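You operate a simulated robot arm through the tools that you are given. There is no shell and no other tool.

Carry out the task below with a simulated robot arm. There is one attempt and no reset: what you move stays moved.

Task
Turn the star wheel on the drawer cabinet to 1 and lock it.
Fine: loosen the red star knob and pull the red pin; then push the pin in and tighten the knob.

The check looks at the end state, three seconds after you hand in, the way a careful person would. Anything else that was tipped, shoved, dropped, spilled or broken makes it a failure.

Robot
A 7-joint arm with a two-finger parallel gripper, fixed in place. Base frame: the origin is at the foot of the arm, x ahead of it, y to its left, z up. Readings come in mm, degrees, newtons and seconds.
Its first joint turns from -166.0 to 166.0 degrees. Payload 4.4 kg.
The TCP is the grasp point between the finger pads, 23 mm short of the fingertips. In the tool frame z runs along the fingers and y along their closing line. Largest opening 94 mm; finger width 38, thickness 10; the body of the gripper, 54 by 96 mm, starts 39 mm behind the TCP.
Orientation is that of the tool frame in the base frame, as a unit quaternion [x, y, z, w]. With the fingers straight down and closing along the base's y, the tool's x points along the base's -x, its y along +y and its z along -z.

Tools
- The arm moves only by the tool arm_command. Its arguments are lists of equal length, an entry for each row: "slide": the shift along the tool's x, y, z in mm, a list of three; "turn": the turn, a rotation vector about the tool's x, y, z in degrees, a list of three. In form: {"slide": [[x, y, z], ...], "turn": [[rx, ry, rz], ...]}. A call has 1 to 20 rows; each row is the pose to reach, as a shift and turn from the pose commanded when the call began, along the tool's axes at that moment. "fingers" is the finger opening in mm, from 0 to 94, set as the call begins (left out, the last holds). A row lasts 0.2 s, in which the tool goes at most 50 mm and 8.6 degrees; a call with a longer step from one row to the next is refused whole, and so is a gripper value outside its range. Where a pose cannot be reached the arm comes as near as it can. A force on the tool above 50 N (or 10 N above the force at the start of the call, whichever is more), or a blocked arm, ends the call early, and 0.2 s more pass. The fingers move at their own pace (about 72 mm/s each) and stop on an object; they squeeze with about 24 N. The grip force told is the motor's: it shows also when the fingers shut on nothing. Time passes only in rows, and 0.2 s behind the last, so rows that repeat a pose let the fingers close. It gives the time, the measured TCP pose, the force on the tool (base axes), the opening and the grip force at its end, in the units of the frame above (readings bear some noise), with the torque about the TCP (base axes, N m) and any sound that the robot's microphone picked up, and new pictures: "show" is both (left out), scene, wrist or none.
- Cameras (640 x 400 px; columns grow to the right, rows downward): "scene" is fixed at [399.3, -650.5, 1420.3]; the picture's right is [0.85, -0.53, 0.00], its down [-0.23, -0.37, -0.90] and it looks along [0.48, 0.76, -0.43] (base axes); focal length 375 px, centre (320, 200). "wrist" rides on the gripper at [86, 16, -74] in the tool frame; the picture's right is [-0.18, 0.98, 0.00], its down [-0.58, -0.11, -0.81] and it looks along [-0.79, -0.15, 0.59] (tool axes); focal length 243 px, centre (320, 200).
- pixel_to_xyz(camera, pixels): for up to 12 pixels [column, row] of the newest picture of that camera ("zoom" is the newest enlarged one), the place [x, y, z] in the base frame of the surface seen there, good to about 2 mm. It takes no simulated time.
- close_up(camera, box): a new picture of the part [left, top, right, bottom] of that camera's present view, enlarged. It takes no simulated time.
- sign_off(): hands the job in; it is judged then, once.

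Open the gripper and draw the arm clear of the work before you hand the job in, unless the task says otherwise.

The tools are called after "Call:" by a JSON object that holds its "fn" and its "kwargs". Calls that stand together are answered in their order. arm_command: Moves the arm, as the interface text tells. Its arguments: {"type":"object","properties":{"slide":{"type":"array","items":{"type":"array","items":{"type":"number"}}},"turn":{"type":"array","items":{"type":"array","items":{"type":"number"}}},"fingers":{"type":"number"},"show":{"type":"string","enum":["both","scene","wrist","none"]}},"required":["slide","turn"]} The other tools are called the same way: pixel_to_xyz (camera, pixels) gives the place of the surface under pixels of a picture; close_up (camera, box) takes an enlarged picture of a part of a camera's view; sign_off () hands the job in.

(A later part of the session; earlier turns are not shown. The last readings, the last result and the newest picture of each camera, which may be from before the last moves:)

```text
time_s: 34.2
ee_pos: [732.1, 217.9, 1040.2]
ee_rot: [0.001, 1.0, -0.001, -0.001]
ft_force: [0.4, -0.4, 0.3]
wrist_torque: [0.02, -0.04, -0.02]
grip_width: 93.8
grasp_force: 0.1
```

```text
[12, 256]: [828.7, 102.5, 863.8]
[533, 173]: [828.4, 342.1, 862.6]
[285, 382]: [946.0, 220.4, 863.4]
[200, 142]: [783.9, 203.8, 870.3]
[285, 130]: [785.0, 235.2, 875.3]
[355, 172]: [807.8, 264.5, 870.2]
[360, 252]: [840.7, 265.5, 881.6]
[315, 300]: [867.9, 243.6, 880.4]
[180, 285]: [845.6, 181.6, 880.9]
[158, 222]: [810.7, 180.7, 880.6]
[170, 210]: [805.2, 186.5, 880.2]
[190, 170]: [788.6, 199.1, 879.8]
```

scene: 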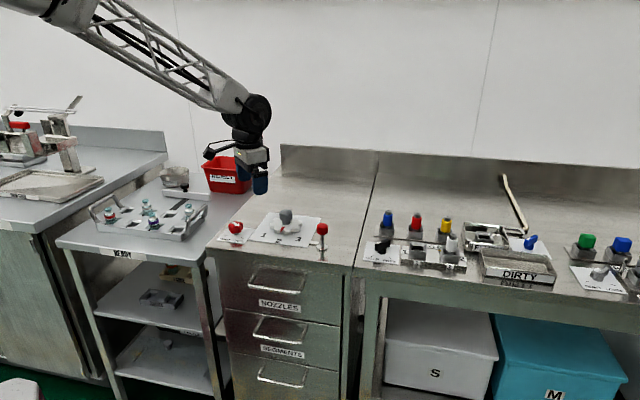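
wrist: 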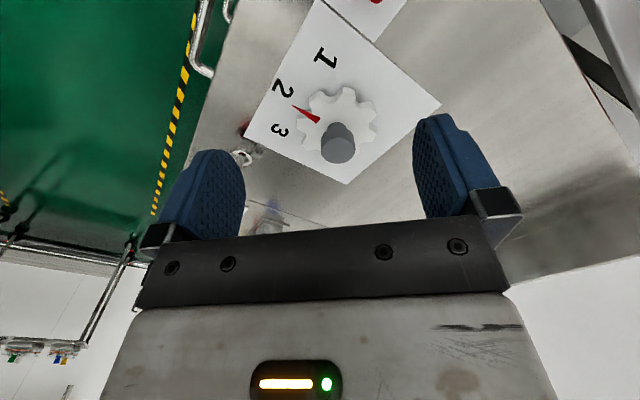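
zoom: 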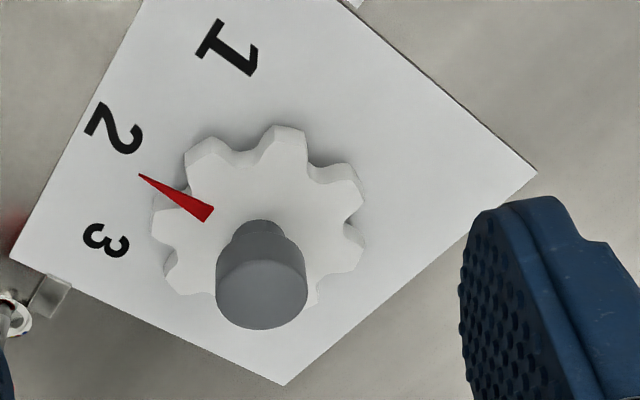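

Wheel centre is about (828,221); pointer at ~225° (on 2), digit 1 at ~181°, so the wheel must turn 45° clockwise seen from above. I move above the hub first and check the position.

Call:
{"fn": "arm_command", "kwargs": {"slide": [[-32, 1.5, 10], [-64, 3, 25], [-96, 3, 40], [-96, 3, 50], [-96, 3, 50]], "turn": [[0, 0, 0], [0, 0, 0], [0, 0, 0], [0, 0, 0], [0, 0, 0]], "show": "wrist"}}

Call:
{"fn": "arm_command", "kwargs": {"slide": [[0, 0, 0]], "turn": [[0, 0, 0]], "show": "none"}}

Call:
{"fn": "arm_command", "kwargs": {"slide": [[0, 0, 0]], "turn": [[0, 0, 0]], "show": "none"}}

Call:
{"fn": "arm_command", "kwargs": {"slide": [[0, 0, 0]], "turn": [[0, 0, 0]], "show": "none"}}

```text
time_s: 35.4
ee_pos: [826.7, 216.9, 988.8]
ee_rot: [0.002, 1.0, -0.001, -0.002]
ft_force: [0.3, 0.2, -0.3]
wrist_torque: [-0.01, -0.01, 0.01]
grip_width: 94.1
grasp_force: 0.0
```

wrist: 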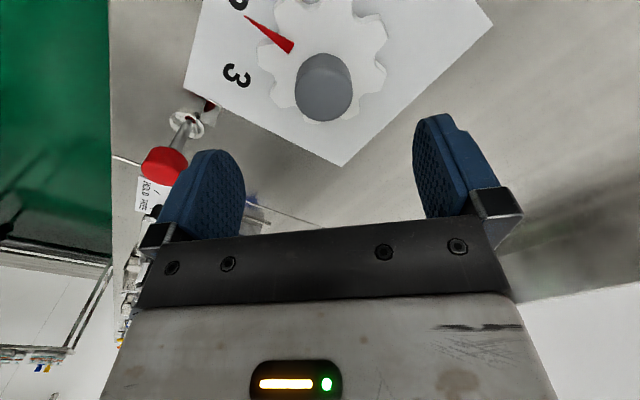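

```text
time_s: 35.8
ee_pos: [826.3, 217.3, 986.8]
ee_rot: [0.002, 1.0, 0.0, -0.002]
ft_force: [-0.4, 0.3, 0.2]
wrist_torque: [0.02, -0.01, -0.01]
grip_width: 94.0
grasp_force: 0.1
```

```text
time_s: 36.2
ee_pos: [828.0, 216.9, 987.6]
ee_rot: [0.001, 1.0, -0.001, -0.002]
ft_force: [-0.3, -0.2, -0.3]
wrist_torque: [-0.02, 0.0, 0.01]
grip_width: 94.1
grasp_force: 0.1
```

```text
time_s: 36.6
ee_pos: [828.1, 216.6, 987.2]
ee_rot: [0.002, 1.0, -0.001, -0.001]
ft_force: [-1.0, 0.1, -0.8]
wrist_torque: [-0.04, 0.0, 0.02]
grip_width: 94.0
grasp_force: 0.1
```

Mean pose is (827.3,216.9,987.6). I measure the hub outline again from this nearer view.

Call:
{"fn": "close_up", "kwargs": {"camera": "wrist", "box": [230, 0, 422, 120]}}

```text
3.33 times, centred on (326, 60) of wrist
```

zoom: 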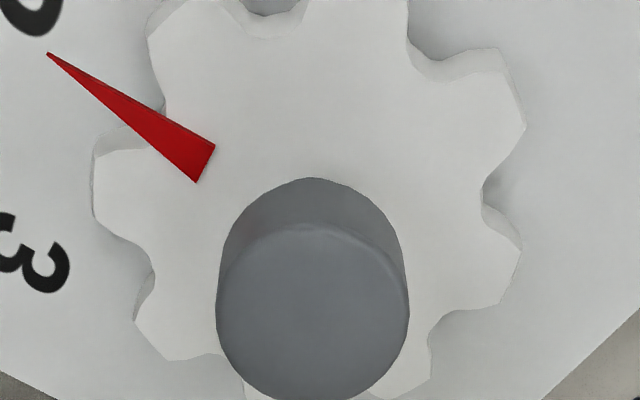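

Call:
{"fn": "pixel_to_xyz", "kwargs": {"camera": "zoom", "pixels": [[312, 240], [312, 310], [312, 390], [225, 305], [400, 310], [50, 56], [205, 163], [120, 105], [100, 190], [520, 260], [510, 130], [312, 185]]}}

```text
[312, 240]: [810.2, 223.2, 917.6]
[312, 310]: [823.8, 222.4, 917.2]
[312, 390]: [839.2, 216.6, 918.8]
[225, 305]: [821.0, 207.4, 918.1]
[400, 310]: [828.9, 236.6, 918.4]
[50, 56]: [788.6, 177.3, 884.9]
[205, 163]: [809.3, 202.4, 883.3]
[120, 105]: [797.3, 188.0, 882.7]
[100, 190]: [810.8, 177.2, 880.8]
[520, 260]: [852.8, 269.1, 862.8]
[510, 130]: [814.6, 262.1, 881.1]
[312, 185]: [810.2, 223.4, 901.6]
```

Hub centre is about (826.5,221), radius ~17, top z 918. I descend to TCP z≈912 (fingertips ~889, above the wheel face at 882).

Call:
{"fn": "arm_command", "kwargs": {"slide": [[0.8, 4.1, 15], [0.8, 4.1, 35], [0.8, 4.1, 52], [0.8, 4.1, 64], [0.8, 4.1, 72], [0.8, 4.1, 74], [0.8, 4.1, 74]], "turn": [[0, 0, 0], [0, 0, 0], [0, 0, 0], [0, 0, 0], [0, 0, 0], [0, 0, 0], [0, 0, 0]], "show": "both"}}

Call:
{"fn": "arm_command", "kwargs": {"slide": [[0, 0, 0]], "turn": [[0, 0, 0]], "show": "none"}}

Call:
{"fn": "arm_command", "kwargs": {"slide": [[0, 0, 0]], "turn": [[0, 0, 0]], "show": "none"}}

Call:
{"fn": "close_up", "kwargs": {"camera": "wrist", "box": [160, 0, 480, 200]}}

```text
time_s: 38.2
ee_pos: [826.4, 222.0, 914.9]
ee_rot: [0.001, 1.0, -0.002, -0.001]
ft_force: [0.0, -0.1, 0.2]
wrist_torque: [-0.04, -0.01, 0.01]
grip_width: 94.1
grasp_force: 0.0
```

scene: 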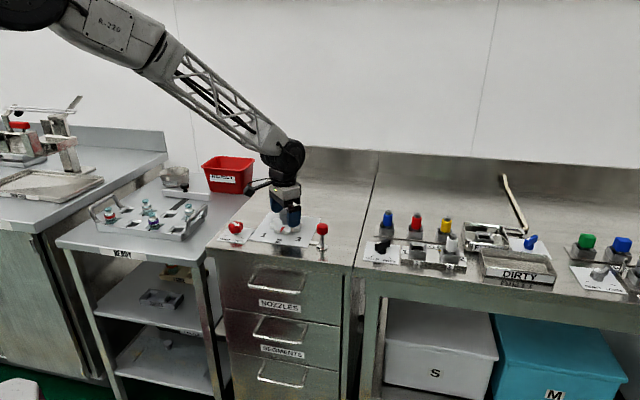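
wrist: 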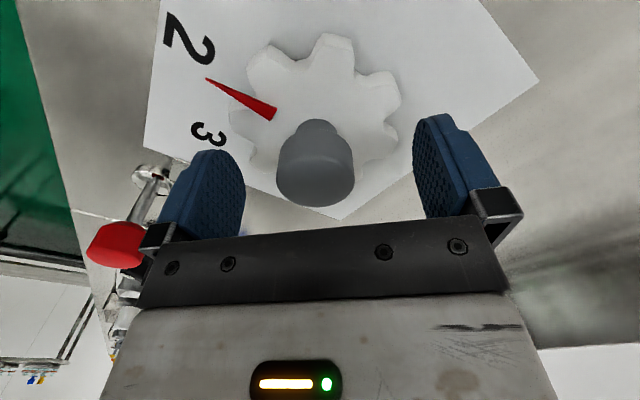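

```text
time_s: 38.6
ee_pos: [826.3, 221.7, 915.9]
ee_rot: [0.001, 1.0, -0.002, -0.002]
ft_force: [0.4, -0.8, -0.4]
wrist_torque: [0.0, 0.03, -0.05]
grip_width: 94.0
grasp_force: 0.1
```

```text
time_s: 39.0
ee_pos: [826.1, 222.9, 915.7]
ee_rot: [0.001, 1.0, -0.001, -0.002]
ft_force: [0.3, -0.1, 0.7]
wrist_torque: [0.02, -0.01, -0.05]
grip_width: 93.9
grasp_force: 0.1
```

```text
2.00 times, centred on (320, 100) of wrist
```

zoom: 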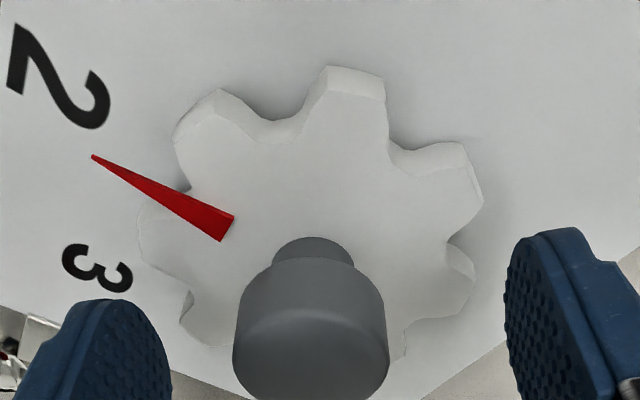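

TCP is at about (826.3,222.2,915.5), centred on the hub. I go 4 mm lower and close.

Call:
{"fn": "arm_command", "kwargs": {"slide": [[0, -0.5, 4], [0, -0.5, 4]], "turn": [[0, 0, 0], [0, 0, 0]], "show": "none"}}

Call:
{"fn": "arm_command", "kwargs": {"slide": [[0, 0, 0], [0, 0, 0], [0, 0, 0], [0, 0, 0]], "turn": [[0, 0, 0], [0, 0, 0], [0, 0, 0], [0, 0, 0]], "fingers": 0, "show": "wrist"}}

```text
time_s: 39.6
ee_pos: [826.9, 220.6, 911.8]
ee_rot: [0.002, 1.0, 0.0, -0.002]
ft_force: [-1.1, 0.1, -0.2]
wrist_torque: [0.03, -0.01, 0.0]
grip_width: 93.8
grasp_force: 0.0
```

```text
time_s: 40.6
ee_pos: [825.8, 220.1, 911.9]
ee_rot: [0.001, 1.0, -0.001, -0.003]
ft_force: [-3.2, -37.8, 4.6]
wrist_torque: [-0.11, 0.29, -0.06]
grip_width: 36.5
grasp_force: 44.5
```

wrist: 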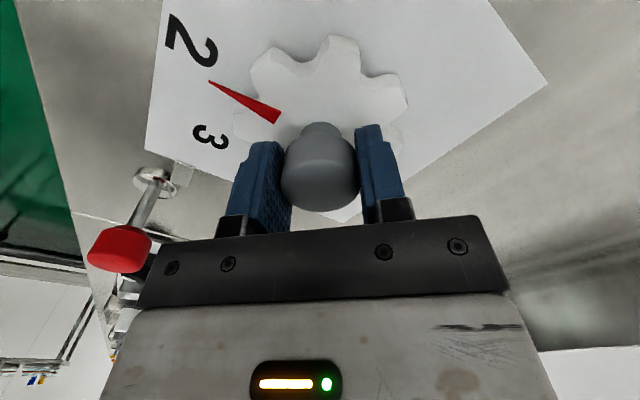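

The hub is held at 36.5 mm with -38 N in y. I ease 0.9 mm toward -y and turn the first 20° clockwise (tool +z).

Call:
{"fn": "arm_command", "kwargs": {"slide": [[0, -0.9, 0], [0, -0.9, 0], [0, -0.9, 0], [0, -0.9, 0], [0, -0.9, 0], [0, -0.9, 0]], "turn": [[0, 0, 0], [0, 0, 5], [0, 0, 10], [0, 0, 15], [0, 0, 20], [0, 0, 20]], "show": "wrist"}}

```text
time_s: 42.0
ee_pos: [825.8, 219.2, 911.9]
ee_rot: [0.176, 0.984, -0.001, -0.001]
ft_force: [-16.4, -20.2, 16.4]
wrist_torque: [0.53, 0.16, -0.05]
grip_width: 36.5
grasp_force: 45.0
```

wrist: 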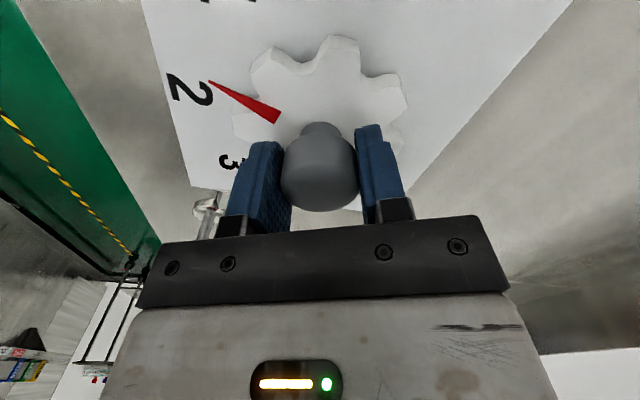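

The wheel follows the gripper (pointer stays fixed relative to the fingers while the card turned). I continue the remaining 25°.

Call:
{"fn": "arm_command", "kwargs": {"slide": [[0, -0.5, -0.3], [0, -0.5, -0.3], [0, -0.5, -0.3], [0, -0.5, -0.3], [0, -0.5, -0.3], [0, -0.5, -0.3], [0, -0.5, -0.3]], "turn": [[0, 0, 0], [0, 0, 5], [0, 0, 10], [0, 0, 15], [0, 0, 20], [0, 0, 25], [0, 0, 25]], "show": "both"}}

Call:
{"fn": "close_up", "kwargs": {"camera": "wrist", "box": [160, 0, 480, 200]}}

Call:
{"fn": "close_up", "kwargs": {"camera": "scene", "box": [205, 195, 349, 285]}}

```text
time_s: 43.6
ee_pos: [827.0, 220.1, 911.2]
ee_rot: [0.384, 0.923, -0.001, -0.001]
ft_force: [5.3, 16.6, 9.9]
wrist_torque: [0.62, -0.63, 0.03]
grip_width: 36.6
grasp_force: 44.9
```

scene: 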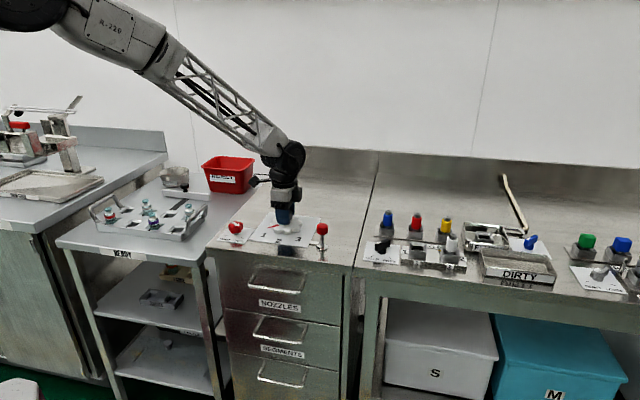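
wrist: 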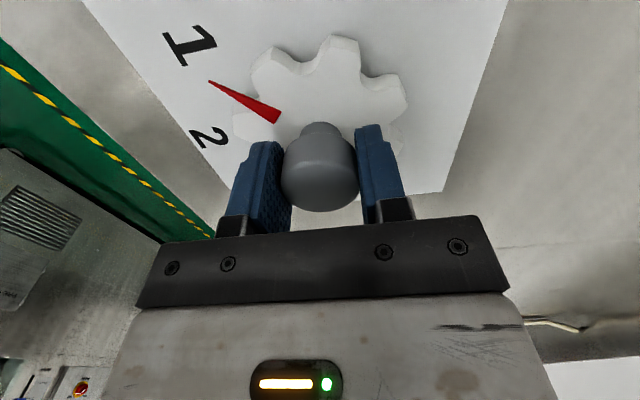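

```text
2.00 times, centred on (320, 100) of wrist
```

zoom: 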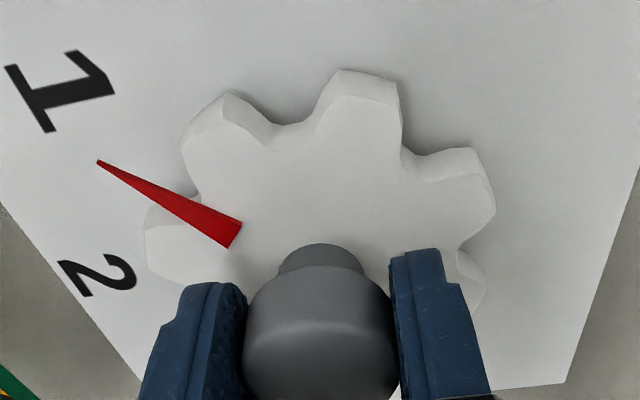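

```text
4.44 times, centred on (277, 240) of scene
```

zoom: 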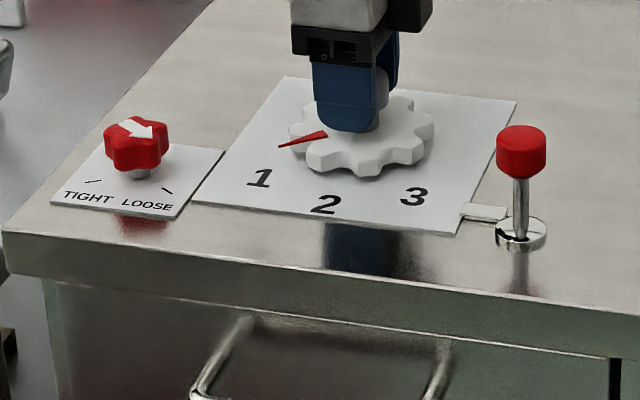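

The view is the same as before with 1 in the place of 2; yaw reads -45.2°, so the wheel has turned 45°. I open and rise, then check the pointer against 1.

Call:
{"fn": "arm_command", "kwargs": {"slide": [[0, 0, 0], [0, 0, 0], [0, 0, 0]], "turn": [[0, 0, 0], [0, 0, 0], [0, 0, 0]], "fingers": 94, "show": "none"}}

Call:
{"fn": "arm_command", "kwargs": {"slide": [[0, 0, -20], [0, 0, -50], [0, 0, -85], [0, 0, -120], [0, 0, -120]], "turn": [[0, 0, 0], [0, 0, 0], [0, 0, 0], [0, 0, 0], [0, 0, 0]], "show": "both"}}

Call:
{"fn": "close_up", "kwargs": {"camera": "scene", "box": [205, 195, 349, 285]}}

```text
time_s: 44.4
ee_pos: [826.8, 219.3, 910.6]
ee_rot: [0.384, 0.924, -0.003, -0.001]
ft_force: [-0.2, 0.2, -0.5]
wrist_torque: [0.01, 0.01, 0.01]
grip_width: 94.1
grasp_force: 0.1
```

```text
time_s: 45.6
ee_pos: [827.8, 219.1, 1034.0]
ee_rot: [0.384, 0.923, -0.003, -0.001]
ft_force: [0.3, -0.1, 0.5]
wrist_torque: [0.02, -0.03, -0.02]
grip_width: 94.0
grasp_force: 0.0
```

scene: 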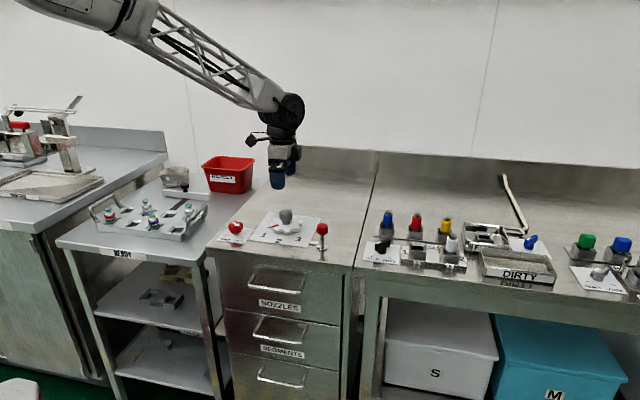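
wrist: 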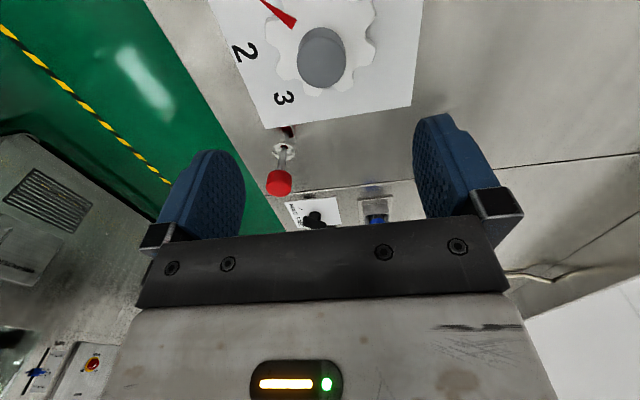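

```text
4.44 times, centred on (277, 240) of scene
```

zoom: 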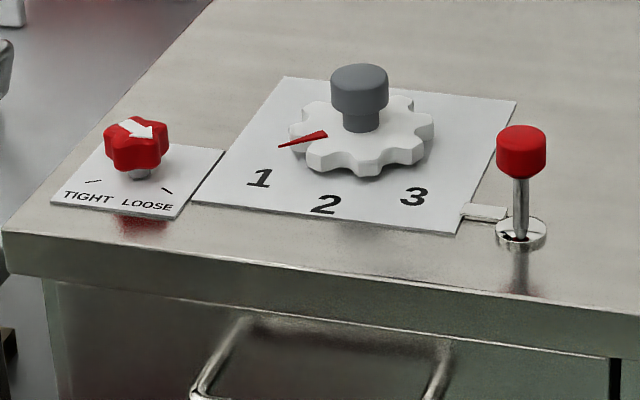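

The pointer now aims at 1 side (tip at zoom (279,147)). I measure it, and take closer zooms to compare the tooth pattern.

Call:
{"fn": "pixel_to_xyz", "kwargs": {"camera": "zoom", "pixels": [[283, 146], [300, 141], [322, 135], [358, 72], [260, 178], [521, 130], [521, 150]]}}

Call:
{"fn": "close_up", "kwargs": {"camera": "scene", "box": [253, 205, 317, 245]}}

```text
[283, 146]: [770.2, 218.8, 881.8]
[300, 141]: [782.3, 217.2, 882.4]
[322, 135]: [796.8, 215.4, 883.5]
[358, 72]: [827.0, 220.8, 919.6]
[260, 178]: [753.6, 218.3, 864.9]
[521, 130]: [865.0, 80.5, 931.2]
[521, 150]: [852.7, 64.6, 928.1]
```

```text
10.00 times, centred on (285, 225) of scene
```

zoom: 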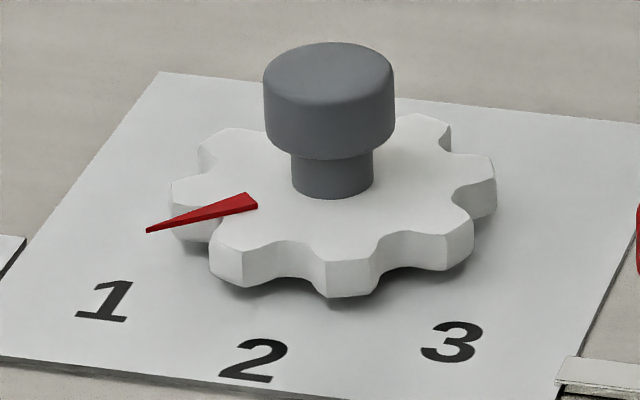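

Pointer bearing is about 181°, matching digit 1. Now I go back over the pin at (862.5,78.5), turning the tool to yaw 0, staying high.

Call:
{"fn": "arm_command", "kwargs": {"slide": [[-20.7, -12.4, 0], [-41.4, -24.8, 0], [-62.1, -37.2, 0], [-82.8, -49.6, 0], [-103.5, -62, 0], [-124.3, -74.5, 0], [-124.3, -74.5, 0]], "turn": [[0, 0, -7.5], [0, 0, -15], [0, 0, -22.5], [0, 0, -30], [0, 0, -37.5], [0, 0, -45.2], [0, 0, -45.2]], "show": "wrist"}}

Call:
{"fn": "arm_command", "kwargs": {"slide": [[0, 0, 0]], "turn": [[0, 0, 0]], "show": "none"}}

Call:
{"fn": "arm_command", "kwargs": {"slide": [[0, 0, 0]], "turn": [[0, 0, 0]], "show": "none"}}

```text
time_s: 47.2
ee_pos: [860.3, 76.9, 1033.2]
ee_rot: [-0.002, 1.0, -0.001, -0.001]
ft_force: [-0.4, -0.4, 0.4]
wrist_torque: [-0.03, -0.03, 0.04]
grip_width: 94.0
grasp_force: 0.0
```

wrist: 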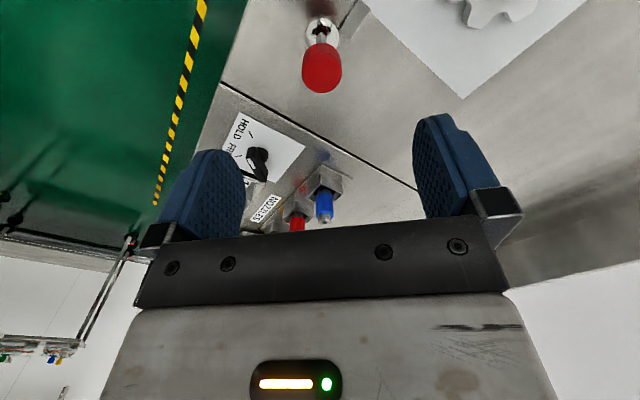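

```text
time_s: 47.6
ee_pos: [861.2, 76.6, 1033.6]
ee_rot: [-0.001, 1.0, -0.001, -0.002]
ft_force: [0.3, -0.3, 0.4]
wrist_torque: [-0.01, 0.0, 0.0]
grip_width: 94.1
grasp_force: 0.1
```

```text
time_s: 48.0
ee_pos: [860.9, 77.4, 1033.0]
ee_rot: [0.0, 1.0, -0.001, -0.002]
ft_force: [0.5, 0.2, 0.3]
wrist_torque: [0.0, 0.0, 0.0]
grip_width: 94.0
grasp_force: 0.0
```

Mean pose is (860.8,77,1033.3). I descend around the raised cap to TCP z≈925.

Call:
{"fn": "arm_command", "kwargs": {"slide": [[-1.7, 1.5, 25], [-1.7, 1.5, 50], [-1.7, 1.5, 75], [-1.7, 1.5, 93], [-1.7, 1.5, 104], [-1.7, 1.5, 108], [-1.7, 1.5, 108]], "turn": [[0, 0, 0], [0, 0, 0], [0, 0, 0], [0, 0, 0], [0, 0, 0], [0, 0, 0], [0, 0, 0]], "show": "wrist"}}

Call:
{"fn": "arm_command", "kwargs": {"slide": [[0, 0, 0]], "turn": [[0, 0, 0]], "show": "none"}}

Call:
{"fn": "arm_command", "kwargs": {"slide": [[0, 0, 0]], "turn": [[0, 0, 0]], "show": "none"}}

```text
time_s: 49.6
ee_pos: [862.9, 80.7, 924.5]
ee_rot: [0.0, 1.0, -0.002, -0.002]
ft_force: [-0.6, 0.7, -0.2]
wrist_torque: [0.01, -0.02, 0.0]
grip_width: 93.9
grasp_force: 0.0
```

wrist: 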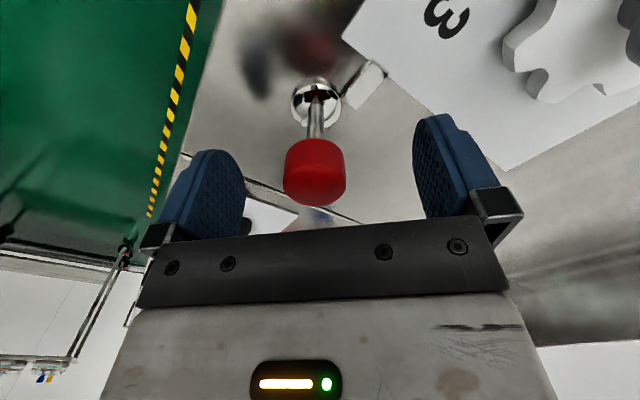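

```text
time_s: 50.0
ee_pos: [863.6, 80.2, 923.8]
ee_rot: [0.0, 1.0, -0.001, -0.001]
ft_force: [0.6, 0.0, -0.8]
wrist_torque: [0.01, 0.04, -0.02]
grip_width: 94.0
grasp_force: 0.0
```

```text
time_s: 50.4
ee_pos: [862.4, 80.3, 926.3]
ee_rot: [0.0, 1.0, -0.001, -0.002]
ft_force: [0.2, -0.6, -0.4]
wrist_torque: [-0.02, -0.01, 0.01]
grip_width: 94.1
grasp_force: 0.0
```

TCP is at (863,80.4,924.9); the earlier grip balanced near y≈78.5, so I shift -1.7 mm in y and then close on the cap.

Call:
{"fn": "arm_command", "kwargs": {"slide": [[0, -1.7, 0], [0, -1.7, 0]], "turn": [[0, 0, 0], [0, 0, 0]], "show": "none"}}

Call:
{"fn": "arm_command", "kwargs": {"slide": [[0, 0, 0], [0, 0, 0], [0, 0, 0], [0, 0, 0]], "turn": [[0, 0, 0], [0, 0, 0], [0, 0, 0], [0, 0, 0]], "fingers": 0, "show": "wrist"}}

```text
time_s: 51.0
ee_pos: [862.9, 79.1, 925.3]
ee_rot: [0.0, 1.0, 0.0, -0.002]
ft_force: [-0.2, -0.1, -0.8]
wrist_torque: [0.02, 0.01, 0.0]
grip_width: 93.9
grasp_force: 0.0
```

```text
time_s: 52.0
ee_pos: [863.1, 77.6, 923.6]
ee_rot: [0.0, 1.0, -0.001, -0.002]
ft_force: [-0.2, -23.0, -0.2]
wrist_torque: [-0.36, -0.08, -0.01]
grip_width: 29.1
grasp_force: 45.4
```

wrist: 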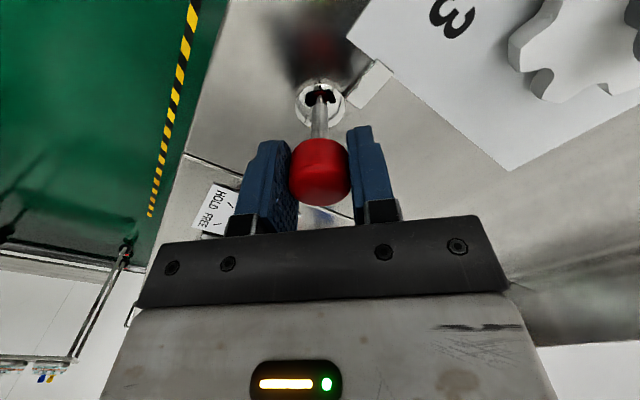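

Cap held (29.1 mm). I push down 10 mm first, easing -0.6 mm in y.

Call:
{"fn": "arm_command", "kwargs": {"slide": [[0, -0.6, 0], [0, -0.6, 2], [0, -0.6, 4], [0, -0.6, 6], [0, -0.6, 8], [0, -0.6, 10]], "turn": [[0, 0, 0], [0, 0, 0], [0, 0, 0], [0, 0, 0], [0, 0, 0], [0, 0, 0]], "show": "wrist"}}

```text
time_s: 53.4
ee_pos: [863.1, 78.4, 915.1]
ee_rot: [0.0, 1.0, -0.001, -0.001]
ft_force: [10.4, -22.6, 1.1]
wrist_torque: [-0.33, -0.29, -0.04]
grip_width: 29.0
grasp_force: 44.5
```

wrist: 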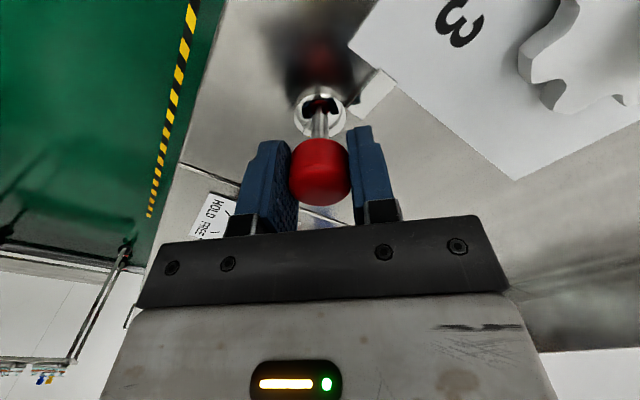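

Moving in with no vertical force yet. I continue downward in 1.5–2 mm steps, up to 16 mm, until the seat is felt.

Call:
{"fn": "arm_command", "kwargs": {"slide": [[0, -0.6, 2], [0, -0.6, 4], [0, -0.6, 6], [0, -0.6, 8], [0, -0.6, 9.5], [0, -0.6, 11], [0, -0.6, 12.5], [0, -0.6, 14]], "turn": [[0, 0, 0], [0, 0, 0], [0, 0, 0], [0, 0, 0], [0, 0, 0], [0, 0, 0], [0, 0, 0], [0, 0, 0]], "show": "both"}}

```text
time_s: 55.2
ee_pos: [863.7, 78.2, 902.1]
ee_rot: [0.0, 1.0, -0.001, -0.001]
ft_force: [-12.3, 3.5, 41.0]
wrist_torque: [0.05, 0.13, 0.02]
grip_width: 29.6
grasp_force: 44.7
```

scene: 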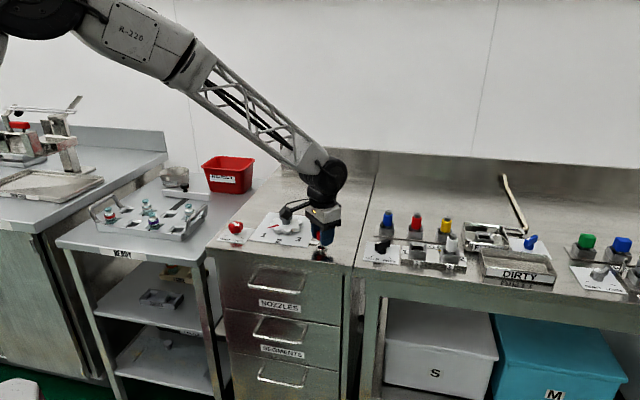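
wrist: 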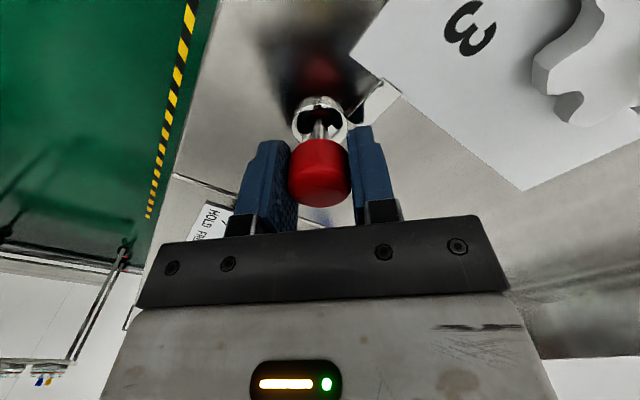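

z force is +41 N, so the pin has met something: I check whether the cap top is back at its original height of 911.

Call:
{"fn": "close_up", "kwargs": {"camera": "wrist", "box": [256, 70, 416, 220]}}

Call:
{"fn": "pixel_to_xyz", "kwargs": {"camera": "wrist", "pixels": [[320, 180], [320, 190], [325, 200], [310, 185], [330, 185], [320, 145], [320, 160], [318, 132]]}}

```text
2.67 times, centred on (336, 145) of wrist
```

zoom: 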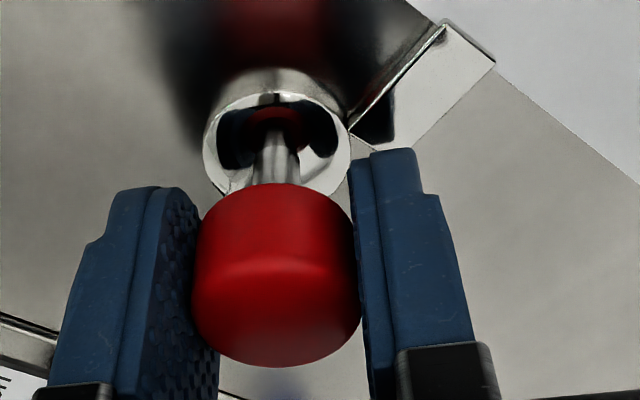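

```text
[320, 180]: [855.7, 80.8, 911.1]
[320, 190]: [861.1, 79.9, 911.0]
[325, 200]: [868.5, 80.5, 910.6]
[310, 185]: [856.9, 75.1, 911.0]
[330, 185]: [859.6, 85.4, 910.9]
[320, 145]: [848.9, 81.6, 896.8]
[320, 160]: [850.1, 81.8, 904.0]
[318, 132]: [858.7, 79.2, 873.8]
```

Cap top is back at z≈911, the original seated height. I open the fingers, rise, and compare with the first picture.

Call:
{"fn": "arm_command", "kwargs": {"slide": [[0, 0, 0], [0, 0, 0], [0, 0, 0]], "turn": [[0, 0, 0], [0, 0, 0], [0, 0, 0]], "fingers": 94, "show": "none"}}

Call:
{"fn": "arm_command", "kwargs": {"slide": [[0, 0, -25], [0, 0, -60], [0, 0, -95], [0, 0, -130], [40, 0, -130], [60, 0, -130], [60, 0, -130]], "turn": [[0, 0, 0], [0, 0, 0], [0, 0, 0], [0, 0, 0], [0, 0, 0], [0, 0, 0], [0, 0, 0]], "show": "both"}}

Call:
{"fn": "close_up", "kwargs": {"camera": "scene", "box": [205, 195, 349, 285]}}

Call:
{"fn": "close_up", "kwargs": {"camera": "wrist", "box": [240, 20, 480, 170]}}

```text
time_s: 56.0
ee_pos: [862.9, 77.5, 900.0]
ee_rot: [0.001, 1.0, -0.002, -0.003]
ft_force: [-0.3, 0.2, 0.3]
wrist_torque: [0.01, 0.02, 0.02]
grip_width: 94.1
grasp_force: 0.1
```

```text
time_s: 57.6
ee_pos: [804.8, 76.4, 1030.6]
ee_rot: [-0.001, 1.0, 0.0, -0.002]
ft_force: [-0.4, 0.3, -0.6]
wrist_torque: [0.0, -0.01, 0.02]
grip_width: 94.1
grasp_force: 0.1
```

scene: 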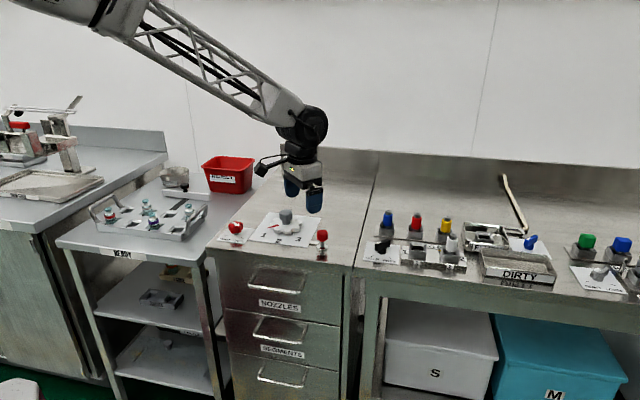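
wrist: 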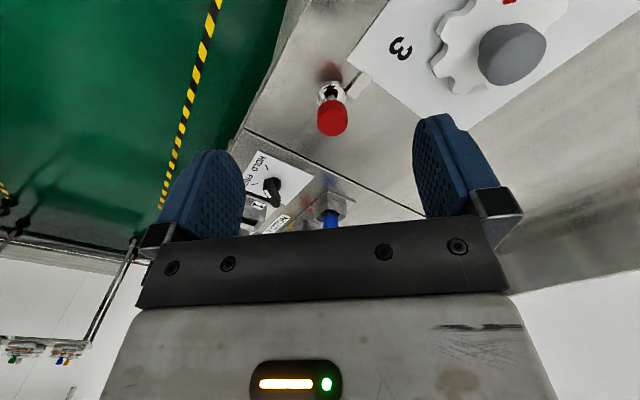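

```text
4.44 times, centred on (277, 240) of scene
```

zoom: 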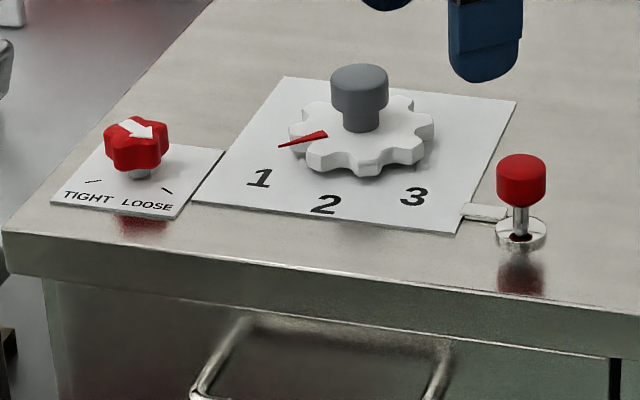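

```text
2.67 times, centred on (360, 95) of wrist
```

zoom: 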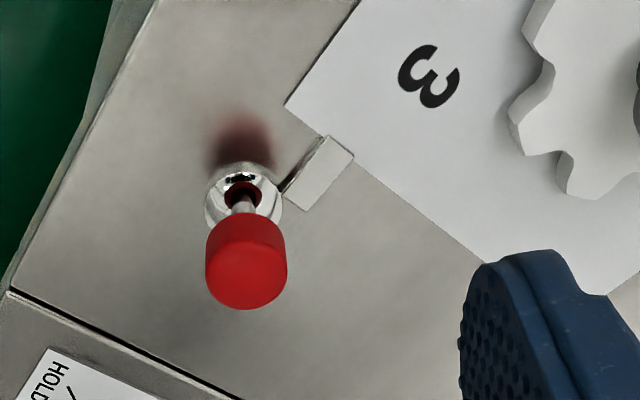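

The pin cap sits exactly as in the first picture (cap top at zoom (521,153)), pointer on 1. Now I return above the red knob with the tool at yaw +86°, the angle at which I let it go.

Call:
{"fn": "arm_command", "kwargs": {"slide": [[9.6, 15.8, 0], [19.2, 31.6, 0], [28.8, 47.5, 0], [38.3, 63.3, 0], [47.9, 79.2, 0], [57.5, 95, 0], [67.1, 110.8, 0], [76.7, 126.7, 0], [86.3, 142.5, 0], [95.8, 158.3, 0], [105.4, 174.2, 0], [115, 190, 0], [115, 190, 0]], "turn": [[0, 0, -7.2], [0, 0, -14.4], [0, 0, -21.6], [0, 0, -28.8], [0, 0, -36], [0, 0, -43.2], [0, 0, -50.4], [0, 0, -57.6], [0, 0, -64.8], [0, 0, -72], [0, 0, -79.2], [0, 0, -86], [0, 0, -86]], "show": "both"}}

Call:
{"fn": "arm_command", "kwargs": {"slide": [[0, 0, 0]], "turn": [[0, 0, 0]], "show": "none"}}

Call:
{"fn": "arm_command", "kwargs": {"slide": [[0, 0, 0]], "turn": [[0, 0, 0]], "show": "none"}}

Call:
{"fn": "close_up", "kwargs": {"camera": "wrist", "box": [240, 0, 432, 120]}}

```text
time_s: 60.4
ee_pos: [687.3, 265.0, 1029.5]
ee_rot: [-0.683, 0.731, 0.0, -0.002]
ft_force: [-0.6, -0.6, 0.2]
wrist_torque: [-0.02, -0.02, 0.01]
grip_width: 94.0
grasp_force: 0.1
```

scene: 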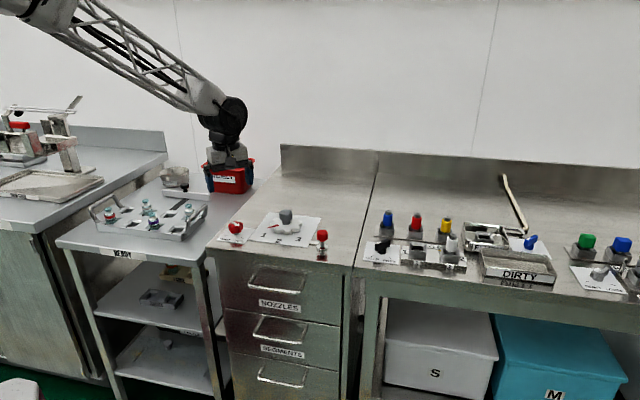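
wrist: 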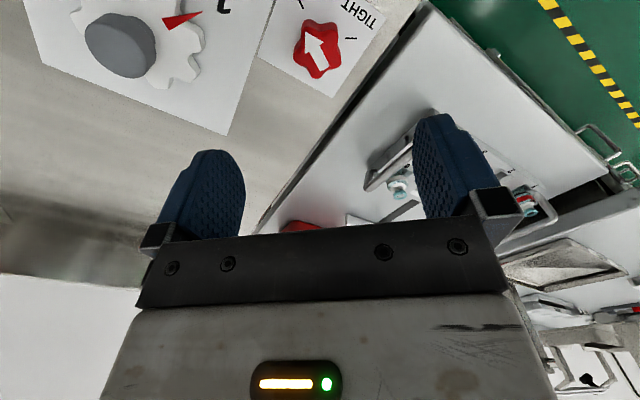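

```text
time_s: 60.8
ee_pos: [688.3, 265.6, 1030.6]
ee_rot: [-0.683, 0.731, 0.001, -0.002]
ft_force: [-0.2, 0.9, 0.0]
wrist_torque: [0.03, 0.0, 0.01]
grip_width: 94.0
grasp_force: 0.1
```

```text
time_s: 61.2
ee_pos: [688.6, 264.5, 1031.2]
ee_rot: [-0.681, 0.732, 0.0, -0.002]
ft_force: [0.0, 0.1, -0.7]
wrist_torque: [0.01, -0.01, 0.01]
grip_width: 93.9
grasp_force: 0.1
```

```text
3.33 times, centred on (336, 60) of wrist
```

zoom: 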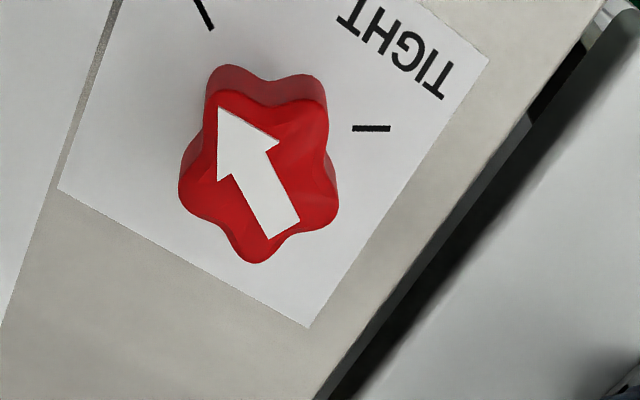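

Arrow aims at the LOOSE tick (zoom (203,12)). I measure the knob here before descending.

Call:
{"fn": "pixel_to_xyz", "kwargs": {"camera": "zoom", "pixels": [[222, 112], [285, 230], [258, 170], [210, 75], [315, 85], [185, 190], [250, 258], [332, 205]]}}

```text
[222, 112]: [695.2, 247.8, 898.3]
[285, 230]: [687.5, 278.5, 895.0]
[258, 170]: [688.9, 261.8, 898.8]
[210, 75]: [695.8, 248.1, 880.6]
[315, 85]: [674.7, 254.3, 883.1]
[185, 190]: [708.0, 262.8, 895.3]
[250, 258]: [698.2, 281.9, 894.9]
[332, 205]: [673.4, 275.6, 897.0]
```

Arrow bearing 284°, knob centre about (689.6,265.9), top z≈898. I descend to TCP z≈893.5 around it.

Call:
{"fn": "arm_command", "kwargs": {"slide": [[-1, -2.7, 35], [-1, -2.7, 70], [-1, -2.7, 100], [-1, -2.7, 120], [-1, -2.7, 131], [-1, -2.7, 136], [-1, -2.7, 136]], "turn": [[0, 0, 0], [0, 0, 0], [0, 0, 0], [0, 0, 0], [0, 0, 0], [0, 0, 0], [0, 0, 0]], "show": "wrist"}}

Call:
{"fn": "arm_command", "kwargs": {"slide": [[0, 0, 0]], "turn": [[0, 0, 0]], "show": "none"}}

Call:
{"fn": "arm_command", "kwargs": {"slide": [[0, 0, 0]], "turn": [[0, 0, 0]], "show": "none"}}

```text
time_s: 62.8
ee_pos: [689.5, 268.1, 894.5]
ee_rot: [-0.681, 0.732, 0.001, -0.002]
ft_force: [-0.1, 0.0, 0.9]
wrist_torque: [-0.01, -0.02, 0.02]
grip_width: 94.1
grasp_force: 0.1
```

wrist: 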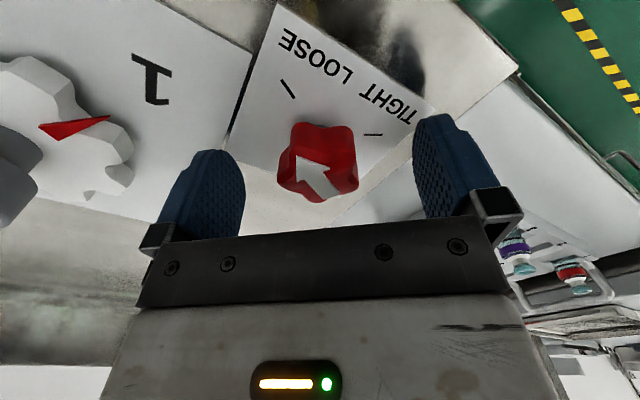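

```text
time_s: 63.2
ee_pos: [691.1, 267.3, 895.1]
ee_rot: [-0.682, 0.731, 0.0, -0.002]
ft_force: [-0.2, 0.4, -1.0]
wrist_torque: [-0.01, -0.01, -0.01]
grip_width: 93.8
grasp_force: 0.0
```

```text
time_s: 63.6
ee_pos: [689.7, 267.5, 894.7]
ee_rot: [-0.682, 0.731, 0.001, -0.002]
ft_force: [0.7, 0.2, -0.9]
wrist_torque: [0.01, 0.05, 0.01]
grip_width: 93.9
grasp_force: 0.1
```

Mean pose is (690.1,267.6,894.8); I nudge ~2 mm to centre and close on the knob.

Call:
{"fn": "arm_command", "kwargs": {"slide": [[1.7, -0.9, 1.3], [1.7, -0.9, 1.3]], "turn": [[0, 0, 0], [0, 0, 0]], "show": "none"}}

Call:
{"fn": "arm_command", "kwargs": {"slide": [[0, 0, 0], [0, 0, 0], [0, 0, 0], [0, 0, 0]], "turn": [[0, 0, 0], [0, 0, 0], [0, 0, 0], [0, 0, 0]], "fingers": 0, "show": "wrist"}}

```text
time_s: 64.2
ee_pos: [690.8, 266.6, 893.0]
ee_rot: [-0.682, 0.731, 0.001, -0.002]
ft_force: [0.1, -0.3, 0.8]
wrist_torque: [0.0, -0.02, -0.01]
grip_width: 94.1
grasp_force: 0.0
```

```text
time_s: 65.2
ee_pos: [690.0, 266.2, 893.1]
ee_rot: [-0.682, 0.731, 0.001, -0.003]
ft_force: [-38.4, 2.4, 14.4]
wrist_torque: [-0.36, 0.04, -0.04]
grip_width: 38.6
grasp_force: 44.8
```

wrist: 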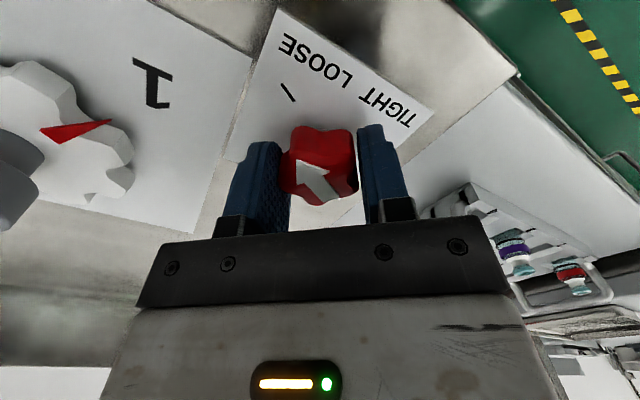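

Held at 38.6 mm with -38 N in x. I ease +1 mm along tool y and begin tightening: 40° clockwise (tool +z).

Call:
{"fn": "arm_command", "kwargs": {"slide": [[0, 1.0, -0.4], [0.1, 1.0, -0.4], [0.2, 1.0, -0.4], [0.3, 1.0, -0.4], [0.4, 1.1, -0.4], [0.5, 1.2, -0.4], [0.6, 1.2, -0.4], [0.6, 1.2, -0.4]], "turn": [[0, 0, 0], [0, 0, 6], [0, 0, 13], [0, 0, 20], [0, 0, 27], [0, 0, 34], [0, 0, 40], [0, 0, 40]], "show": "wrist"}}

```text
time_s: 67.0
ee_pos: [690.4, 265.5, 894.0]
ee_rot: [-0.391, 0.92, 0.0, -0.003]
ft_force: [-11.6, 37.3, -30.3]
wrist_torque: [-0.24, -0.55, -0.08]
grip_width: 38.4
grasp_force: 45.2
```

wrist: 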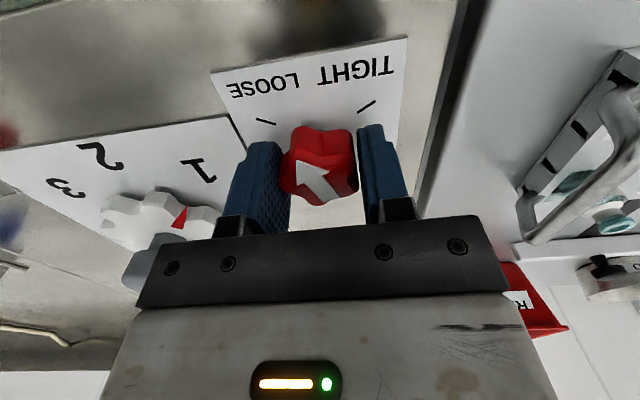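

40° done; forces near the limit (y +37, z -30 N), so I ease toward +y and down a little, then turn 40° more.

Call:
{"fn": "arm_command", "kwargs": {"slide": [[-0.5, 0.9, 0.8], [-0.4, 0.9, 0.8], [-0.3, 0.9, 0.8], [-0.2, 0.9, 0.8], [-0.1, 1.0, 0.8], [0, 1.0, 0.8], [0.1, 1.1, 0.8], [0.1, 1.1, 0.8]], "turn": [[0, 0, 0], [0, 0, 6], [0, 0, 13], [0, 0, 20], [0, 0, 27], [0, 0, 34], [0, 0, 40], [0, 0, 40]], "show": "wrist"}}

```text
time_s: 68.8
ee_pos: [691.2, 265.9, 894.1]
ee_rot: [-0.053, 0.999, 0.0, -0.003]
ft_force: [23.4, -26.7, 7.9]
wrist_torque: [-0.15, 0.48, -0.03]
grip_width: 38.5
grasp_force: 45.3
```

wrist: 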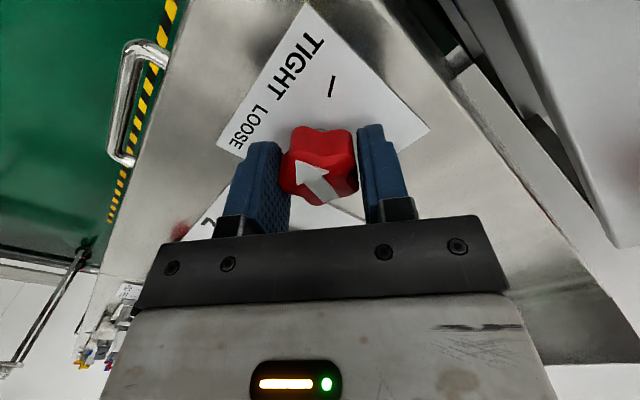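

80° done, arrow nearing TIGHT. I relieve the side force and turn another 36°.

Call:
{"fn": "arm_command", "kwargs": {"slide": [[-0.5, -0.7, -0.2], [-0.4, -0.7, -0.2], [-0.3, -0.7, -0.2], [-0.2, -0.6, -0.2], [-0.1, -0.6, -0.2], [0, -0.5, -0.2], [0.1, -0.5, -0.2]], "turn": [[0, 0, 0], [0, 0, 6], [0, 0, 12], [0, 0, 18], [0, 0, 24], [0, 0, 30], [0, 0, 36]], "show": "wrist"}}

```text
time_s: 70.4
ee_pos: [689.5, 264.6, 893.9]
ee_rot: [0.259, 0.966, -0.001, -0.001]
ft_force: [9.2, -38.1, 24.0]
wrist_torque: [-0.16, -0.21, 0.03]
grip_width: 38.8
grasp_force: 44.7
```

wrist: 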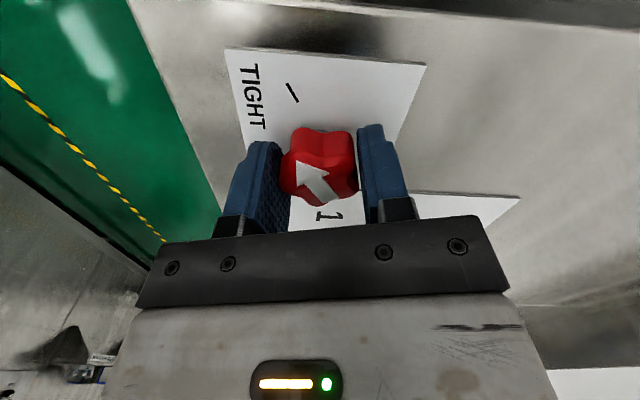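

116° done. I finish with up to 12° more in small steps to reach the TIGHT stop, watching the torque.

Call:
{"fn": "arm_command", "kwargs": {"slide": [[-0.6, -0.7, -0.6], [-0.6, -0.7, -0.6], [-0.6, -0.7, -0.6], [-0.5, -0.7, -0.6], [-0.5, -0.7, -0.6], [-0.5, -0.7, -0.6], [-0.5, -0.7, -0.6]], "turn": [[0, 0, 0], [0, 0, 2], [0, 0, 4], [0, 0, 6], [0, 0, 8], [0, 0, 10], [0, 0, 10]], "show": "wrist"}}

```text
time_s: 72.0
ee_pos: [688.3, 265.9, 893.8]
ee_rot: [0.342, 0.94, -0.002, -0.002]
ft_force: [-5.1, 17.2, 5.3]
wrist_torque: [0.65, 0.04, 0.3]
grip_width: 38.2
grasp_force: 45.0
```

wrist: 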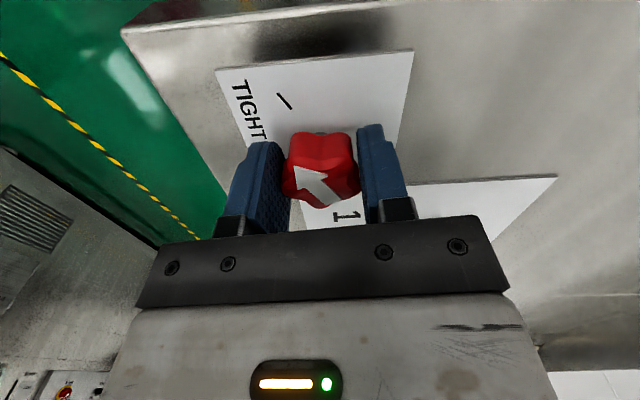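

Torque of 0.3 N m and the arrow slightly slipping relative to the fingers show the knob is at its TIGHT stop. I give a final 4° of snug, then release and rise.

Call:
{"fn": "arm_command", "kwargs": {"slide": [[0, 0.4, 0], [0, 0.4, 0], [0, 0.4, 0]], "turn": [[0, 0, 2], [0, 0, 4], [0, 0, 4]], "show": "none"}}

Call:
{"fn": "arm_command", "kwargs": {"slide": [[0, 0, 0], [0, 0, 0], [0, 0, 0]], "turn": [[0, 0, 0], [0, 0, 0], [0, 0, 0]], "fingers": 94, "show": "none"}}

Call:
{"fn": "arm_command", "kwargs": {"slide": [[0, 0, -25], [0, 0, -60], [0, 0, -95], [0, 0, -130], [0, 0, -130]], "turn": [[0, 0, 0], [0, 0, 0], [0, 0, 0], [0, 0, 0], [0, 0, 0]], "show": "both"}}

Call:
{"fn": "close_up", "kwargs": {"camera": "scene", "box": [205, 195, 349, 285]}}

Call:
{"fn": "close_up", "kwargs": {"camera": "wrist", "box": [240, 0, 432, 120]}}

```text
time_s: 72.8
ee_pos: [689.0, 266.3, 893.3]
ee_rot: [0.374, 0.927, -0.001, -0.001]
ft_force: [2.8, -2.1, 2.2]
wrist_torque: [0.36, -0.22, 0.34]
grip_width: 38.2
grasp_force: 45.0
```

```text
time_s: 73.6
ee_pos: [688.6, 266.8, 893.2]
ee_rot: [0.375, 0.927, -0.001, -0.001]
ft_force: [0.0, 0.6, -0.2]
wrist_torque: [-0.05, 0.01, -0.02]
grip_width: 94.0
grasp_force: 0.1
```

```text
time_s: 74.8
ee_pos: [688.7, 266.3, 1024.9]
ee_rot: [0.375, 0.927, -0.002, -0.001]
ft_force: [-0.6, -0.4, -0.9]
wrist_torque: [0.0, -0.01, -0.01]
grip_width: 94.2
grasp_force: 0.2
```

scene: 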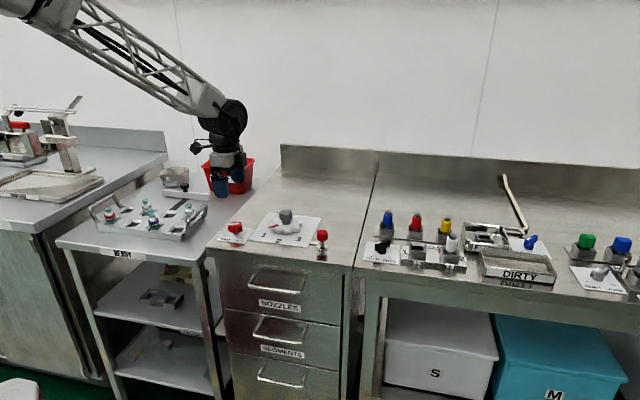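
wrist: 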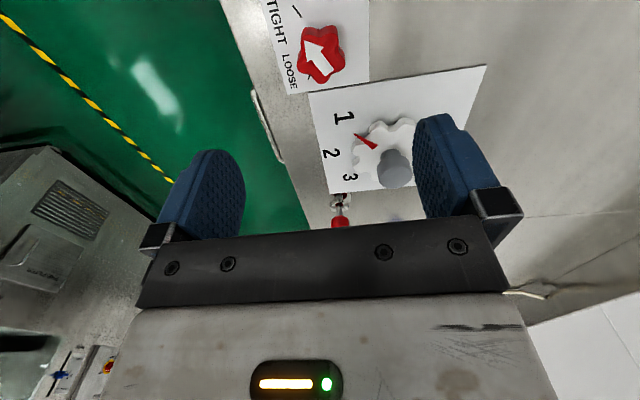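

```text
4.44 times, centred on (277, 240) of scene
```

zoom: 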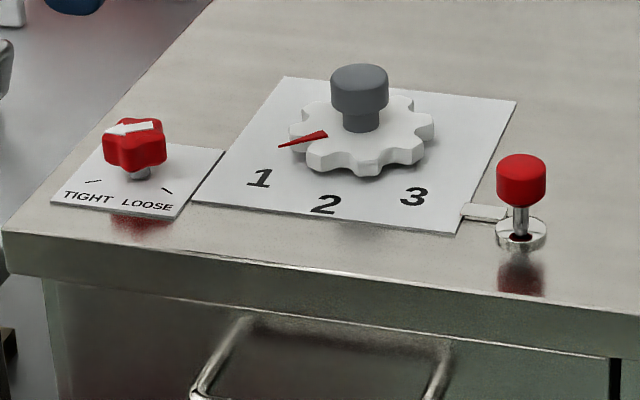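

```text
3.33 times, centred on (336, 60) of wrist
```

zoom: 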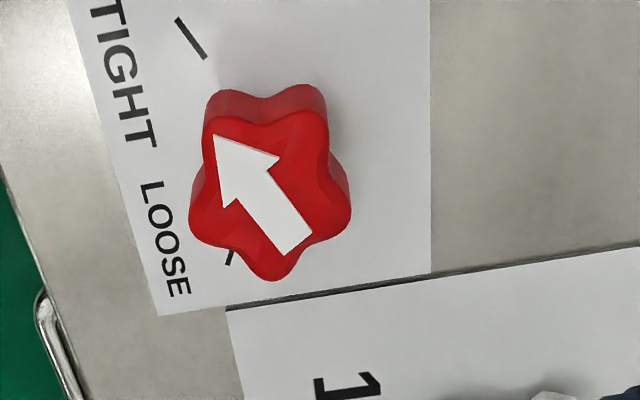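

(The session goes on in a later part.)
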